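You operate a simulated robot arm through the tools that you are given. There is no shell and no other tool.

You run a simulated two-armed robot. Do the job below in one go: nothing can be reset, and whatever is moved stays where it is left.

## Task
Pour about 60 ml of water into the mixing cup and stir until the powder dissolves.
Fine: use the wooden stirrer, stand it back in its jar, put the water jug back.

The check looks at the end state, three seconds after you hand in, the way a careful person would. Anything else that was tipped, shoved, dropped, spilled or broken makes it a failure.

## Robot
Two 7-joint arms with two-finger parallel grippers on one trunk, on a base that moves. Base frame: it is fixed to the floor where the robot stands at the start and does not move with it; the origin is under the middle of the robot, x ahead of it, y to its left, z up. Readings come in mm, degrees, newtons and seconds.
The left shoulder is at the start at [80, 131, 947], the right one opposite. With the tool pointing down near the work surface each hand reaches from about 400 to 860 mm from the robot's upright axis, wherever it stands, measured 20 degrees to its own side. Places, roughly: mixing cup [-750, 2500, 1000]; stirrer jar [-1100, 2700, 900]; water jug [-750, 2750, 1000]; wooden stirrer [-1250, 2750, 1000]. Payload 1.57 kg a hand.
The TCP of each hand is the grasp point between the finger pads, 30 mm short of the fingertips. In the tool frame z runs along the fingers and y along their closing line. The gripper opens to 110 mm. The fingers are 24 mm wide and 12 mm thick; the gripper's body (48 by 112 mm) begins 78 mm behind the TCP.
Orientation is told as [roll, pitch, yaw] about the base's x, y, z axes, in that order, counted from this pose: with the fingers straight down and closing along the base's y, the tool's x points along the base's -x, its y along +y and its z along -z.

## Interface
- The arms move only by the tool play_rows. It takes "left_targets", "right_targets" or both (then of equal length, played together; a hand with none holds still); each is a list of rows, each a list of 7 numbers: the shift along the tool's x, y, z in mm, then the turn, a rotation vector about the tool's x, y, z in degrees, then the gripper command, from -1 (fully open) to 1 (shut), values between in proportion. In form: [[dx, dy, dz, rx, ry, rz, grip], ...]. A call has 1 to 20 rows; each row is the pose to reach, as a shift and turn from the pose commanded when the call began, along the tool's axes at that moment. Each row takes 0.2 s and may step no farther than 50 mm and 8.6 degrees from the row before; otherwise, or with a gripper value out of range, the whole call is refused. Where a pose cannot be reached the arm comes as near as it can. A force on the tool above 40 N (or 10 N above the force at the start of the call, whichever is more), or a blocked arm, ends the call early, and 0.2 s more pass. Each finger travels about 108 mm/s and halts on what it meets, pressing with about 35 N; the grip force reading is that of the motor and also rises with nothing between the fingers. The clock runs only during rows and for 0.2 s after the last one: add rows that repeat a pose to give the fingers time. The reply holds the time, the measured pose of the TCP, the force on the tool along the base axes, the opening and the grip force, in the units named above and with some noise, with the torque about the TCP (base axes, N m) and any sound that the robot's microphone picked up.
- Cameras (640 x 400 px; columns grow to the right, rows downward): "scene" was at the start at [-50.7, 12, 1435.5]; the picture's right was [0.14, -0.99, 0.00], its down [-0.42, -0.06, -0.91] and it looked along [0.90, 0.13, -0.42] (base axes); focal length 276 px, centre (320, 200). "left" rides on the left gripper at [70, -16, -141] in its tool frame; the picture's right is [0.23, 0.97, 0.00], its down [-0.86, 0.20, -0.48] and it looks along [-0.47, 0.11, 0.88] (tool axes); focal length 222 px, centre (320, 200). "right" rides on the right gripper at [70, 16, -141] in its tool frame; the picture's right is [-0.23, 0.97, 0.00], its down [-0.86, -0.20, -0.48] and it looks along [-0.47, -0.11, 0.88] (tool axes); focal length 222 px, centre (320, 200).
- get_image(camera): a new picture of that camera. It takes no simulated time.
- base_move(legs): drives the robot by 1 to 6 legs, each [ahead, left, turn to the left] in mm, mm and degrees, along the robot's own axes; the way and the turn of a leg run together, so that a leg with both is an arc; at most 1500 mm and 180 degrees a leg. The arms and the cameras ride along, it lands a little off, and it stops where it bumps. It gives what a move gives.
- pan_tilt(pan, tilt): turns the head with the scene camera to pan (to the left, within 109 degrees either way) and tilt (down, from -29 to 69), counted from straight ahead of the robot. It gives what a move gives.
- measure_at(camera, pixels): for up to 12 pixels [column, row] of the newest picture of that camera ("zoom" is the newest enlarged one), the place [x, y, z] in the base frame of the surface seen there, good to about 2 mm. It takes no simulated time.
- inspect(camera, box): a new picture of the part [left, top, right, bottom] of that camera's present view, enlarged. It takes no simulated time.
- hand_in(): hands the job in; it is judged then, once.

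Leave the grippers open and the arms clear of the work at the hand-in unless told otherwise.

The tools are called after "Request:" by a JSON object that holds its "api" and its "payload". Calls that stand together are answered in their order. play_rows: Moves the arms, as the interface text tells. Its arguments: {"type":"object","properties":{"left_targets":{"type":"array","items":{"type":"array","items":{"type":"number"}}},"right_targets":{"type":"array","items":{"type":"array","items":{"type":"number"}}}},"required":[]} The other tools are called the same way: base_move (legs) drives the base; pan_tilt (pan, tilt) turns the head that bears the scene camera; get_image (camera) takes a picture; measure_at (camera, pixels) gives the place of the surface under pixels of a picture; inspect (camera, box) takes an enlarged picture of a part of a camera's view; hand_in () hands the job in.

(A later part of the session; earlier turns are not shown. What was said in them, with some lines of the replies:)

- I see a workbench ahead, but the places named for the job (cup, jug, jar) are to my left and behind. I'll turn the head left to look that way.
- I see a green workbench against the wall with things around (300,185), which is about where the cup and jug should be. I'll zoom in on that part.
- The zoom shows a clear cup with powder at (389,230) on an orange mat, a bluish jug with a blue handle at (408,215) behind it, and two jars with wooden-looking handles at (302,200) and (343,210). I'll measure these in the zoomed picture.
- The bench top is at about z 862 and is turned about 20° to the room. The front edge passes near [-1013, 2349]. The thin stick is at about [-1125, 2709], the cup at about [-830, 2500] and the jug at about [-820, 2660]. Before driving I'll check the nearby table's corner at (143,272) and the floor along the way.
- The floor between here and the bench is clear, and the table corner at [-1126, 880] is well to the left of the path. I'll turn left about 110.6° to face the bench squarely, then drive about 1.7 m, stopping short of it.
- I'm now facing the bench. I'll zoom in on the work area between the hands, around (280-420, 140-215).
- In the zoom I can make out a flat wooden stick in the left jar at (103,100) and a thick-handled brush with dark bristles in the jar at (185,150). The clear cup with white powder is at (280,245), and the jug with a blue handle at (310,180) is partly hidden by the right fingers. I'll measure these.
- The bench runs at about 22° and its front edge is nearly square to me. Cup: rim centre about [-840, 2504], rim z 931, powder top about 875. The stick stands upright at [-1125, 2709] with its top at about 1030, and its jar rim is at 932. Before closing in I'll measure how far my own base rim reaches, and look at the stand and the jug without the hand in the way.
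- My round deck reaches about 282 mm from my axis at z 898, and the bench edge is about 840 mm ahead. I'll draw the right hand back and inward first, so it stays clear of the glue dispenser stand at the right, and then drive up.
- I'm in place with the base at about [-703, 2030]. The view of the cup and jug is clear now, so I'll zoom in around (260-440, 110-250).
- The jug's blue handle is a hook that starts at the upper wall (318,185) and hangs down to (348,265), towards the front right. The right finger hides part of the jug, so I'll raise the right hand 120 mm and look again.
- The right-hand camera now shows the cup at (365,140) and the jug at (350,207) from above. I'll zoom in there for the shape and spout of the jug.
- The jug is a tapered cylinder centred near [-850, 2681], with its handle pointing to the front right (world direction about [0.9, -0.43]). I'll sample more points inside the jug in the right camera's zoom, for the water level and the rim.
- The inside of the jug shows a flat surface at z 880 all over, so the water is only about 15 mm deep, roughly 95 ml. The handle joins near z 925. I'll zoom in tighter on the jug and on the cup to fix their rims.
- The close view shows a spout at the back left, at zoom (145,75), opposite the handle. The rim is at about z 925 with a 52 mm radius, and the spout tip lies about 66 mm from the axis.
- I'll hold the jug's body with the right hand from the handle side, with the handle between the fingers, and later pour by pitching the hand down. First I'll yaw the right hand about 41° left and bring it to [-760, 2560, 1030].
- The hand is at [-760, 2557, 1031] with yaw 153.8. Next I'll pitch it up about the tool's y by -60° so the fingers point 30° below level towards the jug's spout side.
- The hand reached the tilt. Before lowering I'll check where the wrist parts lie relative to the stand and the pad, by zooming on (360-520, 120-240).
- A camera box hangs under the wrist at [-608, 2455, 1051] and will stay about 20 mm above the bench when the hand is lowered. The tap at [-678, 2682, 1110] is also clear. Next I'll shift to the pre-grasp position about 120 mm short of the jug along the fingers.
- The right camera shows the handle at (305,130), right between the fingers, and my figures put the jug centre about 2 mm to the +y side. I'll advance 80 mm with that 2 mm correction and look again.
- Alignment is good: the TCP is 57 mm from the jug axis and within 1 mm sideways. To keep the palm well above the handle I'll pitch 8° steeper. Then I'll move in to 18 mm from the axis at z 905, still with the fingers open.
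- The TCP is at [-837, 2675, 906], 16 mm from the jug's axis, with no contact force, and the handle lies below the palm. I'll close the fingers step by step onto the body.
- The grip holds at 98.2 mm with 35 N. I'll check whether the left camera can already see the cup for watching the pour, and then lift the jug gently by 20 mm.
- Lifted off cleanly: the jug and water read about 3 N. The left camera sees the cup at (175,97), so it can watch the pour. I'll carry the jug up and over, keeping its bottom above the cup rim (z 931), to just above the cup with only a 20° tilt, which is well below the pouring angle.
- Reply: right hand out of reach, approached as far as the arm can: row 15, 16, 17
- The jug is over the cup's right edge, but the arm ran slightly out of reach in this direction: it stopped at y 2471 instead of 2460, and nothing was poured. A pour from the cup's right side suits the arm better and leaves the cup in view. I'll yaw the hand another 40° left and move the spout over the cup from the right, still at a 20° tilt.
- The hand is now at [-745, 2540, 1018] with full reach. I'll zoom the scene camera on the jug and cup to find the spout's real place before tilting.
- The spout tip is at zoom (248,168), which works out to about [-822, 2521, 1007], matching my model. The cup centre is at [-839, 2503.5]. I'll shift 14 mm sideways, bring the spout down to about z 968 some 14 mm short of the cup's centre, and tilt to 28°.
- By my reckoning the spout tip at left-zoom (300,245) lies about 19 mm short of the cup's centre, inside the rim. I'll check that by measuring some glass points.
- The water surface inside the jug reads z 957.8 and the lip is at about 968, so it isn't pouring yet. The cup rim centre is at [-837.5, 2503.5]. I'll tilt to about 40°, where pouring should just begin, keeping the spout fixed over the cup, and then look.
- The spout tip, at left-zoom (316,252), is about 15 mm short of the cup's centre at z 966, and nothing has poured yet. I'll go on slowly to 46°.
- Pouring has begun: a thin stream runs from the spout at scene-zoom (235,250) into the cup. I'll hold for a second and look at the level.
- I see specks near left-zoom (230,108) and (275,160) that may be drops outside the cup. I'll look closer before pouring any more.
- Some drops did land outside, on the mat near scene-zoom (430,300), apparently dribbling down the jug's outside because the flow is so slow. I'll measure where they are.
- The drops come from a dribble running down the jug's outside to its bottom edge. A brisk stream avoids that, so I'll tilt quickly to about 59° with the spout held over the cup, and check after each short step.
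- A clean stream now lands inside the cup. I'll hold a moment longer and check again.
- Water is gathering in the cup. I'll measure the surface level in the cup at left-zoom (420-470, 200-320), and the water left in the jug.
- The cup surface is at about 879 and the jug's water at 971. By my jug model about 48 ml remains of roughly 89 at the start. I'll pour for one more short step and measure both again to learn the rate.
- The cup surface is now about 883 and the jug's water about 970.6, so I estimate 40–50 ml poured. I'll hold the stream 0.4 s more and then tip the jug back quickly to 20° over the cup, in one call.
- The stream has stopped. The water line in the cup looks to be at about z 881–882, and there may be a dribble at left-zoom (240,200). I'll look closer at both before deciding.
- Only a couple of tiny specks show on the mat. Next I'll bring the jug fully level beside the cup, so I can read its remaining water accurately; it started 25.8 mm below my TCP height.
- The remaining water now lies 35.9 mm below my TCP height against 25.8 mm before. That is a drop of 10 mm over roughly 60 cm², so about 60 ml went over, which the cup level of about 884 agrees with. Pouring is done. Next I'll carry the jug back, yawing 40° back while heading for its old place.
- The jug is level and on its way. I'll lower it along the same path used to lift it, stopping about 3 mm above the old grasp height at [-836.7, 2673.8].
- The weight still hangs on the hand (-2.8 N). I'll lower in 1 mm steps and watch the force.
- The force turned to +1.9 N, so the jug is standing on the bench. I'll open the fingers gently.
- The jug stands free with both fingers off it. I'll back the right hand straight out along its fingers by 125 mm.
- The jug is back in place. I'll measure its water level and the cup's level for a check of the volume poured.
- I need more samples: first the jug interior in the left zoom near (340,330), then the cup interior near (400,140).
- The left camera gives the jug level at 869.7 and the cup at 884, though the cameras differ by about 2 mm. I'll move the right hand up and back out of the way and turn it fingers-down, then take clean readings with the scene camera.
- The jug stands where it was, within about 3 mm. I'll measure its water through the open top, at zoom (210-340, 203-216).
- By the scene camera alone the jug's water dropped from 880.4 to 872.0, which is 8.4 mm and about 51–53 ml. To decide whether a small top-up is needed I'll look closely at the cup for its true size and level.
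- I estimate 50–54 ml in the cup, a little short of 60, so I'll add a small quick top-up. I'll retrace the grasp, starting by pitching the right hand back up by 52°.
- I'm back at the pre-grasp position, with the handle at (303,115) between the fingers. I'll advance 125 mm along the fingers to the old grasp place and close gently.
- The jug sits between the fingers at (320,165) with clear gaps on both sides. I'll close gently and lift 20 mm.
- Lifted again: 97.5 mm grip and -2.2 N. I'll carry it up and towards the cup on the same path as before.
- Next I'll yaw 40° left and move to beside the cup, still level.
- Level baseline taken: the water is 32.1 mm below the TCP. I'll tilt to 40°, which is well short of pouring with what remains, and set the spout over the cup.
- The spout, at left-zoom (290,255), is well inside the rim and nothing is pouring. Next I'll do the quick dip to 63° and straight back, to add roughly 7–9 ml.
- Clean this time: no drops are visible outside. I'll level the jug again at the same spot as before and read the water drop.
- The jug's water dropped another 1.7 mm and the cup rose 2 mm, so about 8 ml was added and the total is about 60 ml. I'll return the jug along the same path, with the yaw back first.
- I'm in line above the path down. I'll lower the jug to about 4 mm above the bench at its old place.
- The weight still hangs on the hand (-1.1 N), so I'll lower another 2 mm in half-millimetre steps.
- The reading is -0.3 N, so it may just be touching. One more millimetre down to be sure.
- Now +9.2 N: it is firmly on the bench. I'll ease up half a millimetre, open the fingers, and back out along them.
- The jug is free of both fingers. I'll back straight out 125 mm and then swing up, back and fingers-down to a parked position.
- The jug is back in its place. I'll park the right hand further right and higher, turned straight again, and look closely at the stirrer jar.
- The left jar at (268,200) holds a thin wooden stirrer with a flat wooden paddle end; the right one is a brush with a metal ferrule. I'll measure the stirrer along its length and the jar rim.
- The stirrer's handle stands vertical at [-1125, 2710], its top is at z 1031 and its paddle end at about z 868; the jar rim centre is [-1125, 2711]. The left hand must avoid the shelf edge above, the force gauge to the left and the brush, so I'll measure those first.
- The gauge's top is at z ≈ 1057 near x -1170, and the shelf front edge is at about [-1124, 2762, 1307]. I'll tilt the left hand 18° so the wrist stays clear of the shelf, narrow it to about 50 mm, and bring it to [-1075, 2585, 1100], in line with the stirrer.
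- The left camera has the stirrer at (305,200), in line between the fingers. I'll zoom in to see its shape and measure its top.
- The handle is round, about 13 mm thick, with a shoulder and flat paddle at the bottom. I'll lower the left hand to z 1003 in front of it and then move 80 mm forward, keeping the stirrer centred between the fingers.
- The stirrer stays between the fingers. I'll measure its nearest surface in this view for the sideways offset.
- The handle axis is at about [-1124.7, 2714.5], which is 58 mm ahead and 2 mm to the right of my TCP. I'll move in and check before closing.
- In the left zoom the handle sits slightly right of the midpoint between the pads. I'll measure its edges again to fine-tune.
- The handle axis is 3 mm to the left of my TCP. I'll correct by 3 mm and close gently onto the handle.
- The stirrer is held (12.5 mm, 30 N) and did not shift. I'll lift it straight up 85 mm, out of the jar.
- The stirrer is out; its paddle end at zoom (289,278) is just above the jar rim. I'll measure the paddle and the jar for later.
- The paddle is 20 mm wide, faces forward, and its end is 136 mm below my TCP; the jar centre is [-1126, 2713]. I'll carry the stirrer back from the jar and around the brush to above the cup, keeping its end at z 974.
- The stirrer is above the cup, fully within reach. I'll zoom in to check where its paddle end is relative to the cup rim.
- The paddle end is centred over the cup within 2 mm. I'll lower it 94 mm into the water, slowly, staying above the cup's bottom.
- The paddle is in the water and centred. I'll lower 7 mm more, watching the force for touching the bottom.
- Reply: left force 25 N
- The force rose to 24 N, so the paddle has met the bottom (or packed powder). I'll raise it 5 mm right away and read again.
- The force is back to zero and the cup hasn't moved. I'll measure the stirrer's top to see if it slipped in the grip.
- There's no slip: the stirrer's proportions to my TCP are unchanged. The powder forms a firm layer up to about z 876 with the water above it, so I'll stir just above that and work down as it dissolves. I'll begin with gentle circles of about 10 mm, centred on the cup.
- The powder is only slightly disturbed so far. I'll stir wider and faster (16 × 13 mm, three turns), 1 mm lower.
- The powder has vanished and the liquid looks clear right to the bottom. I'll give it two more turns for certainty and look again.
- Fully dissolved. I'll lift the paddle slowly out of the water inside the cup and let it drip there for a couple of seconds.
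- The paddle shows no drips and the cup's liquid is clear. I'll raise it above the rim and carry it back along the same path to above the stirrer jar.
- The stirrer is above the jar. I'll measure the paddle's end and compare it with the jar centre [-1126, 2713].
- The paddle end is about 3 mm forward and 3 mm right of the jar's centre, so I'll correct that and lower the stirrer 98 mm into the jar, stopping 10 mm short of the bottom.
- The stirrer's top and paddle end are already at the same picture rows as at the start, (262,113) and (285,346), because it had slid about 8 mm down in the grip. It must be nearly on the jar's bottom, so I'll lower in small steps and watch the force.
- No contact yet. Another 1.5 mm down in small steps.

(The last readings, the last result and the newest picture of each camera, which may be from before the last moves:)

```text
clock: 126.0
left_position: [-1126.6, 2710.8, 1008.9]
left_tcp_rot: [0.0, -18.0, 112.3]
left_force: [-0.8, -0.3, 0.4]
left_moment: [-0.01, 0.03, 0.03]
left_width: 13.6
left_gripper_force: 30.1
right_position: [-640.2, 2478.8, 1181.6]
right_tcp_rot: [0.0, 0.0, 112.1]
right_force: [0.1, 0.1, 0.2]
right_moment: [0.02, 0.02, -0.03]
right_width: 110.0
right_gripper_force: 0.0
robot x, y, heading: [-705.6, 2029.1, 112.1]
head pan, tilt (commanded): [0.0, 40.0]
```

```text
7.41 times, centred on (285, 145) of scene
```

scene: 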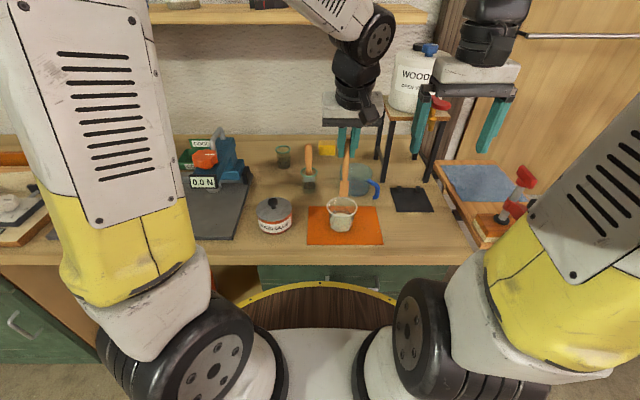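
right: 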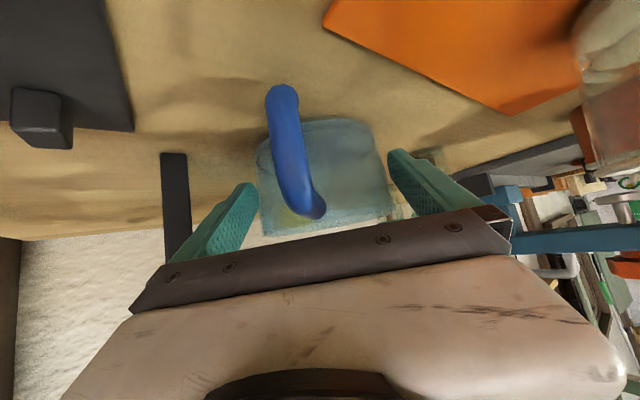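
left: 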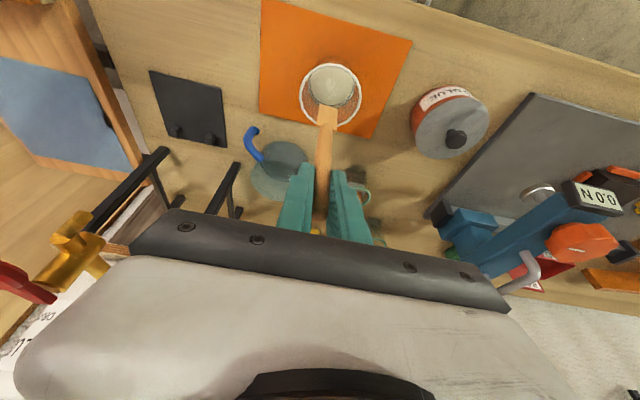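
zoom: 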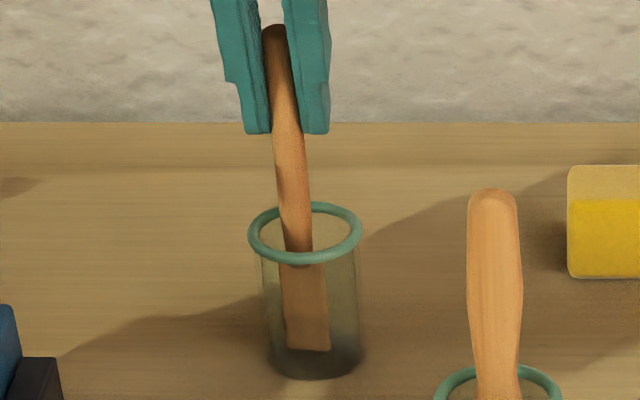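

The stirrer now sits about 3 mm left of where it stood originally: the paddle end is at zoom (308,351) against (315,346) before. I'll shift it 3.5 mm right and lower another 2 mm.

Request:
{"api": "play_rows", "payload": {"left_targets": [[0, -1.8, 0, 0, 0, 0, 1], [0, -3.5, 0, 0, 0, 0, 1], [0.3, -3.5, 0.95, 0, 0, 0, 1], [0.6, -3.5, 1.9, 0, 0, 0, 1], [0.6, -3.5, 1.9, 0, 0, 0, 1]]}}

Request:
{"api": "inspect", "payload": {"camera": "scene", "box": [270, 118, 300, 172]}}

Request:
{"api": "inspect", "payload": {"camera": "left", "box": [270, 90, 370, 230]}}

```text
clock: 127.2
left_position: [-1124.1, 2713.3, 1007.7]
left_tcp_rot: [0.0, -18.2, 112.2]
left_force: [-0.2, -2.0, 13.7]
left_moment: [-0.32, -0.01, 0.0]
left_width: 13.7
left_gripper_force: 30.1
right_position: [-638.0, 2479.0, 1182.3]
right_tcp_rot: [0.0, 0.0, 112.3]
right_force: [-0.5, 0.4, 0.0]
right_moment: [-0.03, -0.02, 0.02]
right_width: 110.1
right_gripper_force: 0.1
robot x, y, heading: [-707.7, 2031.6, 112.5]
head pan, tilt (commanded): [0.0, 40.0]
```

```text
7.41 times, centred on (285, 145) of scene
```

zoom: 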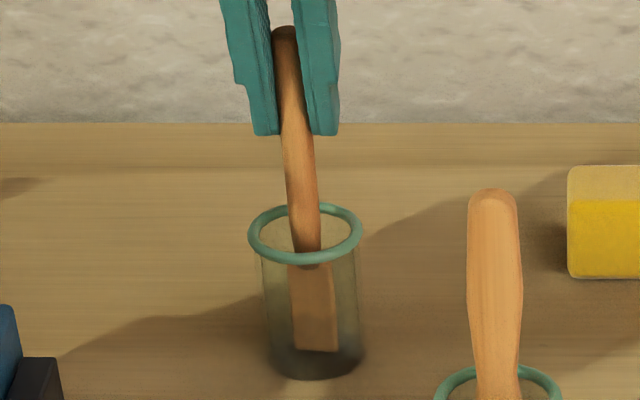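

```text
2.86 times, centred on (320, 160) of left
```

zoom: 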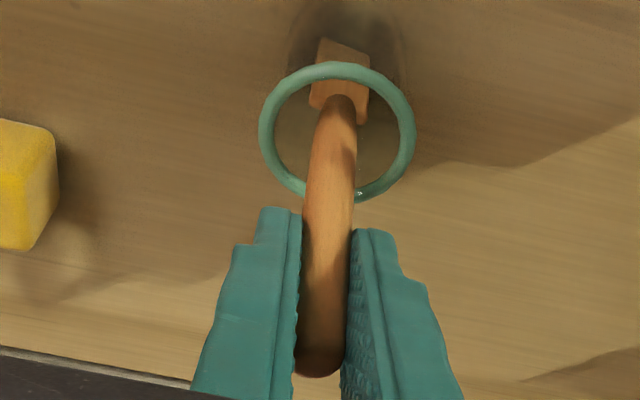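

The end met the jar bottom (13.7 N), and the stirrer now matches its original place: top at (285,25), end at (315,350). I'll ease up 0.8 mm and open the fingers slowly.

Request:
{"api": "play_rows", "payload": {"left_targets": [[-0.25, 0, -0.8, 0, 0, 0, 1], [-0.25, 0, -0.8, 0, 0, 0, 1], [-0.25, 0, -0.8, 0, 0, 0, 0.72], [-0.25, 0, -0.8, 0, 0, 0, 0.65], [-0.25, 0, -0.8, 0, 0, 0, 0.55], [-0.25, 0, -0.8, 0, 0, 0, 0.4], [-0.25, 0, -0.8, 0, 0, 0, 0.2], [-0.25, 0, -0.8, 0, 0, 0, 0.09], [-0.25, 0, -0.8, 0, 0, 0, 0.09]]}}

Request:
{"api": "inspect", "payload": {"camera": "scene", "box": [265, 100, 315, 175]}}

Request:
{"api": "inspect", "payload": {"camera": "left", "box": [270, 90, 370, 230]}}

```text
clock: 129.2
left_position: [-1124.0, 2711.5, 1006.9]
left_tcp_rot: [0.0, -18.0, 112.2]
left_force: [-0.1, 0.4, 0.1]
left_moment: [0.04, 0.0, 0.01]
left_width: 50.4
left_gripper_force: 0.0
right_position: [-639.3, 2479.3, 1181.8]
right_tcp_rot: [0.0, 0.0, 112.3]
right_force: [0.7, 0.1, 0.0]
right_moment: [0.01, -0.04, 0.01]
right_width: 109.9
right_gripper_force: 0.1
robot x, y, heading: [-705.8, 2029.2, 112.2]
head pan, tilt (commanded): [0.0, 40.0]
```

```text
5.33 times, centred on (290, 138) of scene
```

zoom: 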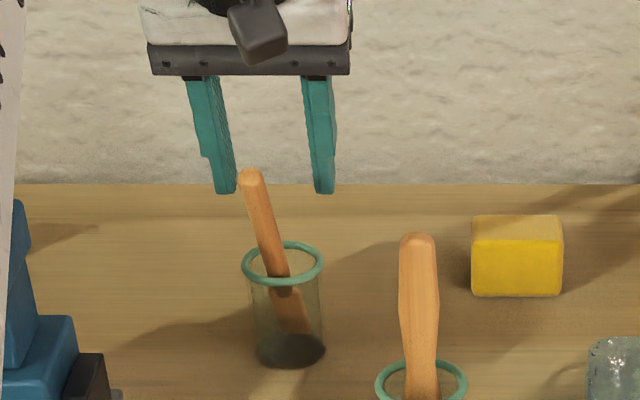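

```text
2.86 times, centred on (320, 160) of left
```

zoom: 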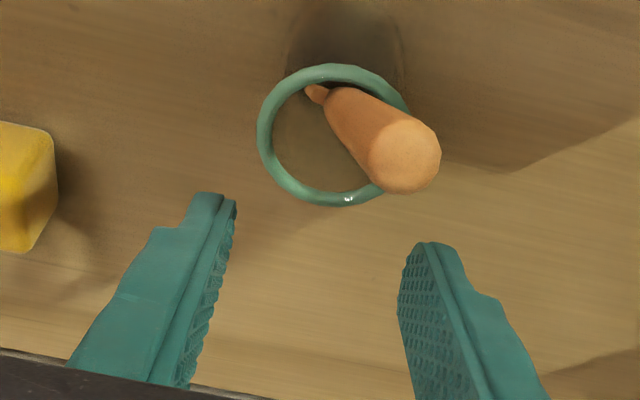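

The stirrer has leaned over to rest on the jar's rim once released. I'll measure how it lies before moving the hand, so I don't touch it.

Request:
{"api": "measure_at", "payload": {"camera": "zoom", "pixels": [[405, 160], [385, 140], [360, 115], [345, 100], [420, 145], [400, 185], [318, 93], [330, 90], [225, 215], [410, 260], [350, 195], [268, 140]]}}

Request:
{"api": "inspect", "payload": {"camera": "scene", "box": [265, 115, 310, 175]}}

Request:
{"api": "measure_at", "payload": {"camera": "zoom", "pixels": [[245, 105], [250, 130], [258, 160], [265, 185], [272, 215], [285, 245], [298, 270], [234, 196], [330, 196], [283, 222], [283, 168], [300, 290]]}}

```text
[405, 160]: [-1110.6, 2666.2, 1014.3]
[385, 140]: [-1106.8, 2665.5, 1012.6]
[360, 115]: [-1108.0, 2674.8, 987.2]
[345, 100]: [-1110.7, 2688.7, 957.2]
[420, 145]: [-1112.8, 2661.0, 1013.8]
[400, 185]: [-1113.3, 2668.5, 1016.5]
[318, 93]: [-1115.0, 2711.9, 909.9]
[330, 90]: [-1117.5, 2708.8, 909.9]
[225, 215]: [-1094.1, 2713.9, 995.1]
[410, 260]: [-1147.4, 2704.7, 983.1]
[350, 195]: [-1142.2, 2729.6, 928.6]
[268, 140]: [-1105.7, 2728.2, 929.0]
```

```text
6.67 times, centred on (288, 145) of scene
```

zoom: 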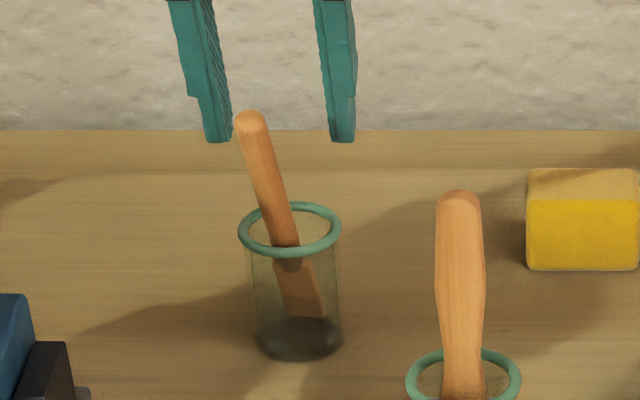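

```text
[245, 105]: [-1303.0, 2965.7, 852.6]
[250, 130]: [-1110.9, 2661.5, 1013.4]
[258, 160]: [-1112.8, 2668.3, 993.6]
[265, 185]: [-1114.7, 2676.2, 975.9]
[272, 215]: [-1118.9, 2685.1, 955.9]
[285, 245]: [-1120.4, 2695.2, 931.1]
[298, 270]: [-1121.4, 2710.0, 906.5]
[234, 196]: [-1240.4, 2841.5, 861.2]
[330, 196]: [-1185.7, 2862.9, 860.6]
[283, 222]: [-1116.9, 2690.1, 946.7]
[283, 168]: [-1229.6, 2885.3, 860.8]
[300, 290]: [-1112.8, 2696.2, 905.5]
```

The stirrer rests in the jar leaning on its rim (top near [-1112, 2664, 1018]) and the jar has not moved. The fingers are clear of it. I'll raise the left hand straight up 95 mm, away from the stick.

Request:
{"api": "play_rows", "payload": {"left_targets": [[-3.1, 0, -9.5, 0, 0, 0, 0.09], [-9.3, 0, -28.5, 0, 0, 0, 0.09], [-17, 0, -52.3, 0, 0, 0, 0.09], [-24.7, 0, -76, 0, 0, 0, 0.09], [-29.4, 0, -90.3, 0, 0, 0, 0.09], [-29.4, 0, -90.3, 0, 0, 0, 0.09]]}}

Request:
{"api": "inspect", "payload": {"camera": "scene", "box": [255, 90, 335, 180]}}

Request:
{"api": "inspect", "payload": {"camera": "left", "box": [260, 60, 380, 200]}}

```text
clock: 130.7
left_position: [-1123.8, 2712.7, 1103.1]
left_tcp_rot: [0.0, -18.0, 112.2]
left_force: [0.7, 0.0, -0.3]
left_moment: [0.02, 0.0, -0.01]
left_width: 50.0
left_gripper_force: 0.1
right_position: [-639.2, 2478.7, 1182.3]
right_tcp_rot: [-0.1, 0.0, 112.2]
right_force: [-0.3, 0.6, -0.3]
right_moment: [0.01, 0.0, -0.01]
right_width: 110.0
right_gripper_force: 0.1
robot x, y, heading: [-704.4, 2030.6, 112.3]
head pan, tilt (commanded): [0.0, 40.0]
```

```text
4.44 times, centred on (295, 135) of scene
```

zoom: 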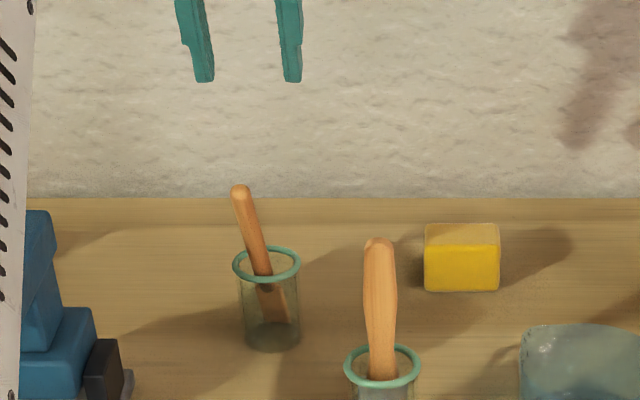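

```text
2.86 times, centred on (320, 130) of left
```

zoom: 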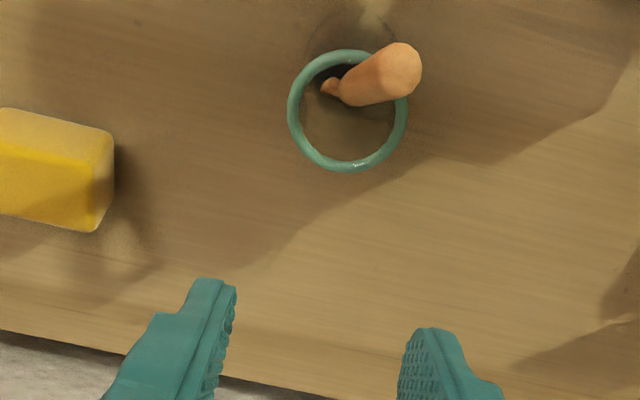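

The stirrer stands steady in its jar. Next I'll bring the left hand back to its parked place, upright again and open.

Request:
{"api": "play_rows", "payload": {"left_targets": [[39.9, 6.3, -19.7, 0, 2.57, 0, 0.09], [79.8, 12.5, -39.4, 0, 5.14, 0, 0.09], [119.7, 18.8, -59.1, 0, 7.7, 0, 0.09], [159.6, 25, -78.8, 0, 10.3, 0, 0.09], [199.5, 31.3, -98.5, 0, 12.85, 0, -0.3], [239.4, 37.6, -118.2, 0, 15.4, 0, -0.7], [279.3, 43.8, -137.9, 0, 18, 0, -1], [279.3, 43.8, -137.9, 0, 18, 0, -1]]}}

Request:
{"api": "get_image", "payload": {"camera": "scene"}}

Request:
{"api": "inspect", "payload": {"camera": "scene", "box": [250, 110, 410, 250]}}

Request:
{"api": "inspect", "payload": {"camera": "scene", "box": [300, 180, 390, 250]}}

```text
clock: 132.4
left_position: [-1049.4, 2409.1, 1150.0]
left_tcp_rot: [0.1, 0.1, 112.2]
left_force: [-0.5, 0.1, 1.1]
left_moment: [0.03, -0.03, 0.0]
left_width: 109.9
left_gripper_force: 0.1
right_position: [-638.2, 2478.2, 1181.4]
right_tcp_rot: [0.0, 0.0, 112.2]
right_force: [-0.3, -0.8, 0.1]
right_moment: [0.0, -0.01, 0.0]
right_width: 109.7
right_gripper_force: 0.1
robot x, y, heading: [-707.9, 2029.6, 112.2]
head pan, tilt (commanded): [0.0, 40.0]
```

```text
taken
```

scene: 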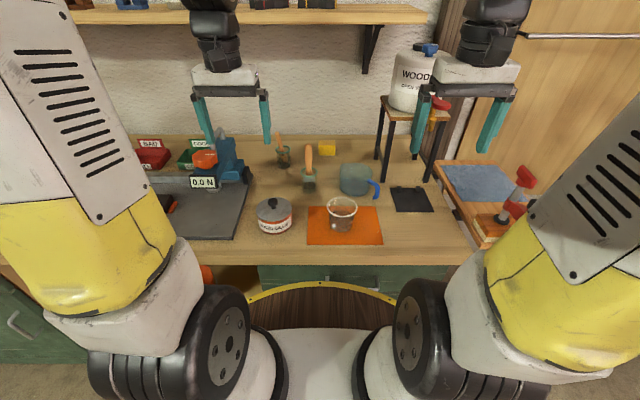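

```text
2.86 times, centred on (330, 180) of scene
```

zoom: 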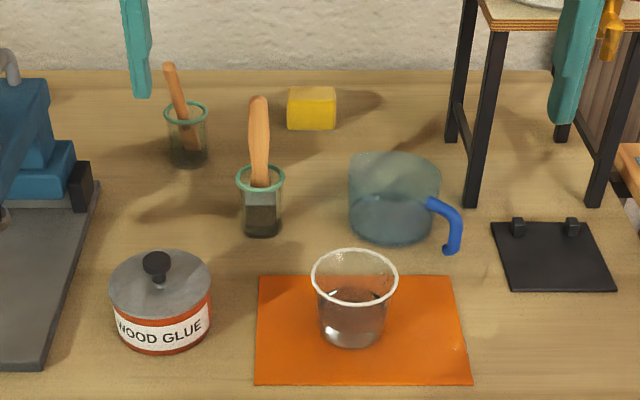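

```text
5.71 times, centred on (345, 215) of scene
```

zoom: 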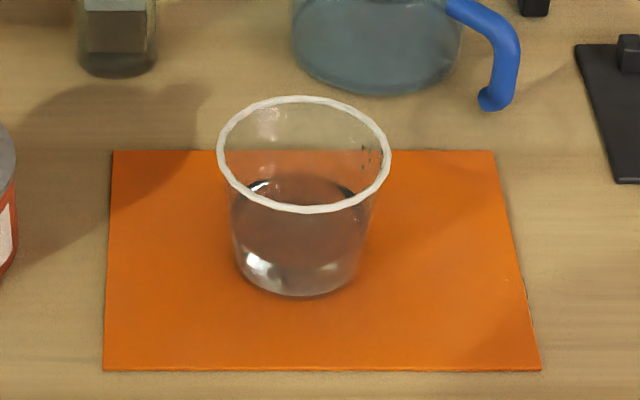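

The cup holds a clear solution, the jug and stirrer are back, and nothing is knocked over. I'll check the cup's level once more with the left camera, and look for spilled drops.

Request:
{"api": "inspect", "payload": {"camera": "left", "box": [90, 20, 250, 150]}}

Request:
{"api": "measure_at", "payload": {"camera": "zoom", "pixels": [[385, 175], [395, 185], [405, 200], [400, 215], [390, 210], [380, 195], [410, 210], [395, 225], [375, 180], [415, 195], [200, 200], [500, 250]]}}

Request:
{"api": "inspect", "payload": {"camera": "right", "box": [280, 60, 480, 210]}}

```text
3.08 times, centred on (170, 85) of left
```

zoom: 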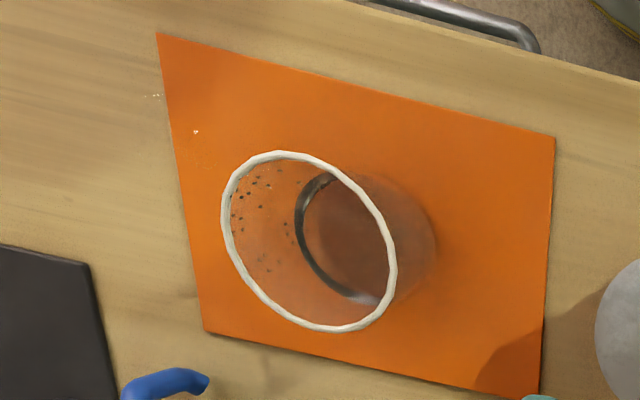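

```text
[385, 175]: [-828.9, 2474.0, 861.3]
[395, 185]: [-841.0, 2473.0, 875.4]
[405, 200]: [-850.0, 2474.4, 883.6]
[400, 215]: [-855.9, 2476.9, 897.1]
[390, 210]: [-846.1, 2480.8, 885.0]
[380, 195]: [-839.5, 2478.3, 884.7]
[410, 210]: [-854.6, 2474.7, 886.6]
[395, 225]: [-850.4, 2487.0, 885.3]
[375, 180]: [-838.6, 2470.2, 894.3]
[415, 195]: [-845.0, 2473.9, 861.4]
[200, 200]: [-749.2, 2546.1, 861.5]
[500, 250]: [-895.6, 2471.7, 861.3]
```

```text
2.67 times, centred on (380, 135) of right
```

zoom: 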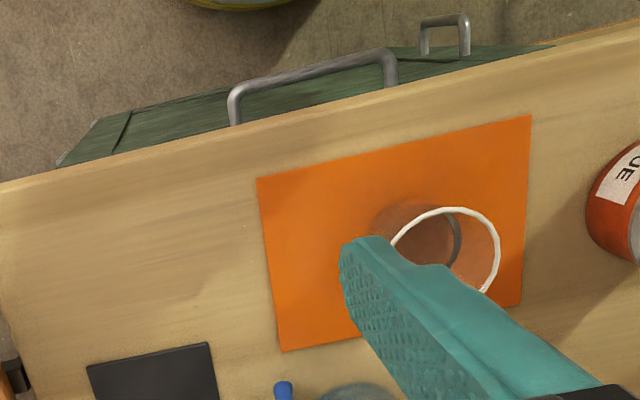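

The cup level of about 887 over a floor at 867 fits roughly 60 ml, and only two tiny specks lie near the mat's edge. I'll back the robot straight away from the bench by 350 mm so both open hands are clear of the work.

Request:
{"api": "base_move", "payload": {"legs": [[-350, 0, 0]]}}

Request:
{"api": "get_image", "payload": {"camera": "scene"}}

Request:
{"api": "inspect", "payload": {"camera": "scene", "box": [240, 60, 440, 200]}}

```text
clock: 134.7
left_position: [-918.0, 2082.4, 1148.6]
left_tcp_rot: [0.0, 0.0, 112.4]
left_force: [0.1, 0.3, 0.1]
left_moment: [0.0, 0.0, 0.0]
left_width: 110.0
left_gripper_force: 0.1
right_position: [-506.4, 2152.4, 1181.8]
right_tcp_rot: [0.0, 0.0, 112.5]
right_force: [0.1, 0.0, -0.5]
right_moment: [0.01, -0.02, 0.02]
right_width: 110.1
right_gripper_force: 0.1
robot x, y, heading: [-573.7, 1699.2, 112.2]
head pan, tilt (commanded): [0.0, 40.0]
```

```text
taken
```

scene: 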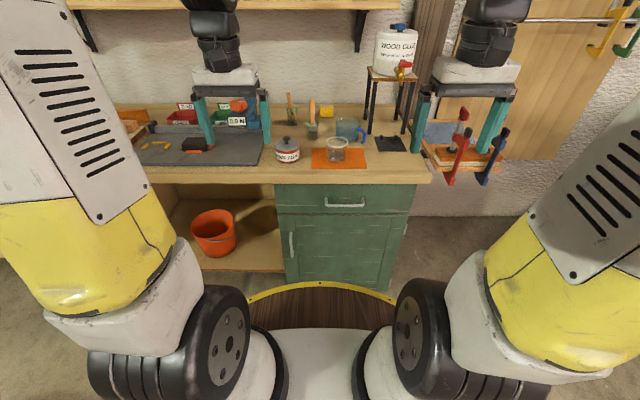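

```text
2.86 times, centred on (340, 130) of scene
```

zoom: 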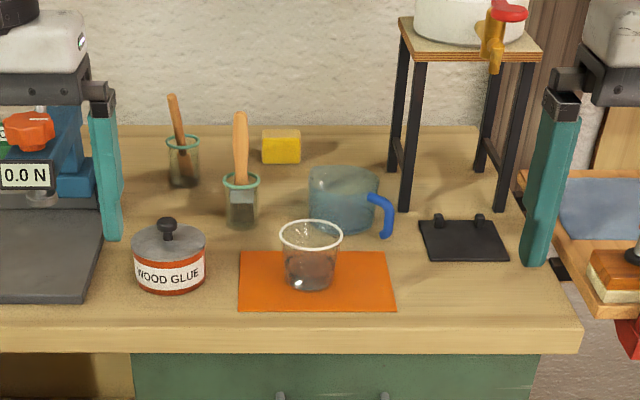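

The bench is in order. The clear solution is in the cup on its mat, the jug is back in its place and the wooden stirrer stands in its jar. The brush, glue tin and the rest are untouched, and both open hands are clear. I'm handing in.

Request:
{"api": "hand_in", "payload": {}}

```text
The job is handed in.
```

The job is done and handed in; I haven't seen the check's verdict. I poured an estimated 60 ml of water into the mixing cup and stirred with the wooden stirrer until the powder dissolved and the liquid was clear.

- **Amount:** I had no scale, so the 60 ml comes from the water levels in the jug and the cup. The first pour came up a little short, so I topped it up with about 8 ml.
- **Spill:** When the pour started slowly, a little water ran down the outside of the jug, perhaps 1–2 ml. The last look before I backed away showed only two tiny drops near the edge of the orange mat.
- **Stirrer:** It is back in its own jar. It stood upright at the start and now leans about 24° against the rim.
- **Water jug:** It is back within a few millimetres of where it was.

I saw nothing else on the bench moved. Both grippers are open, and I backed the robot about 350 mm away from the bench.
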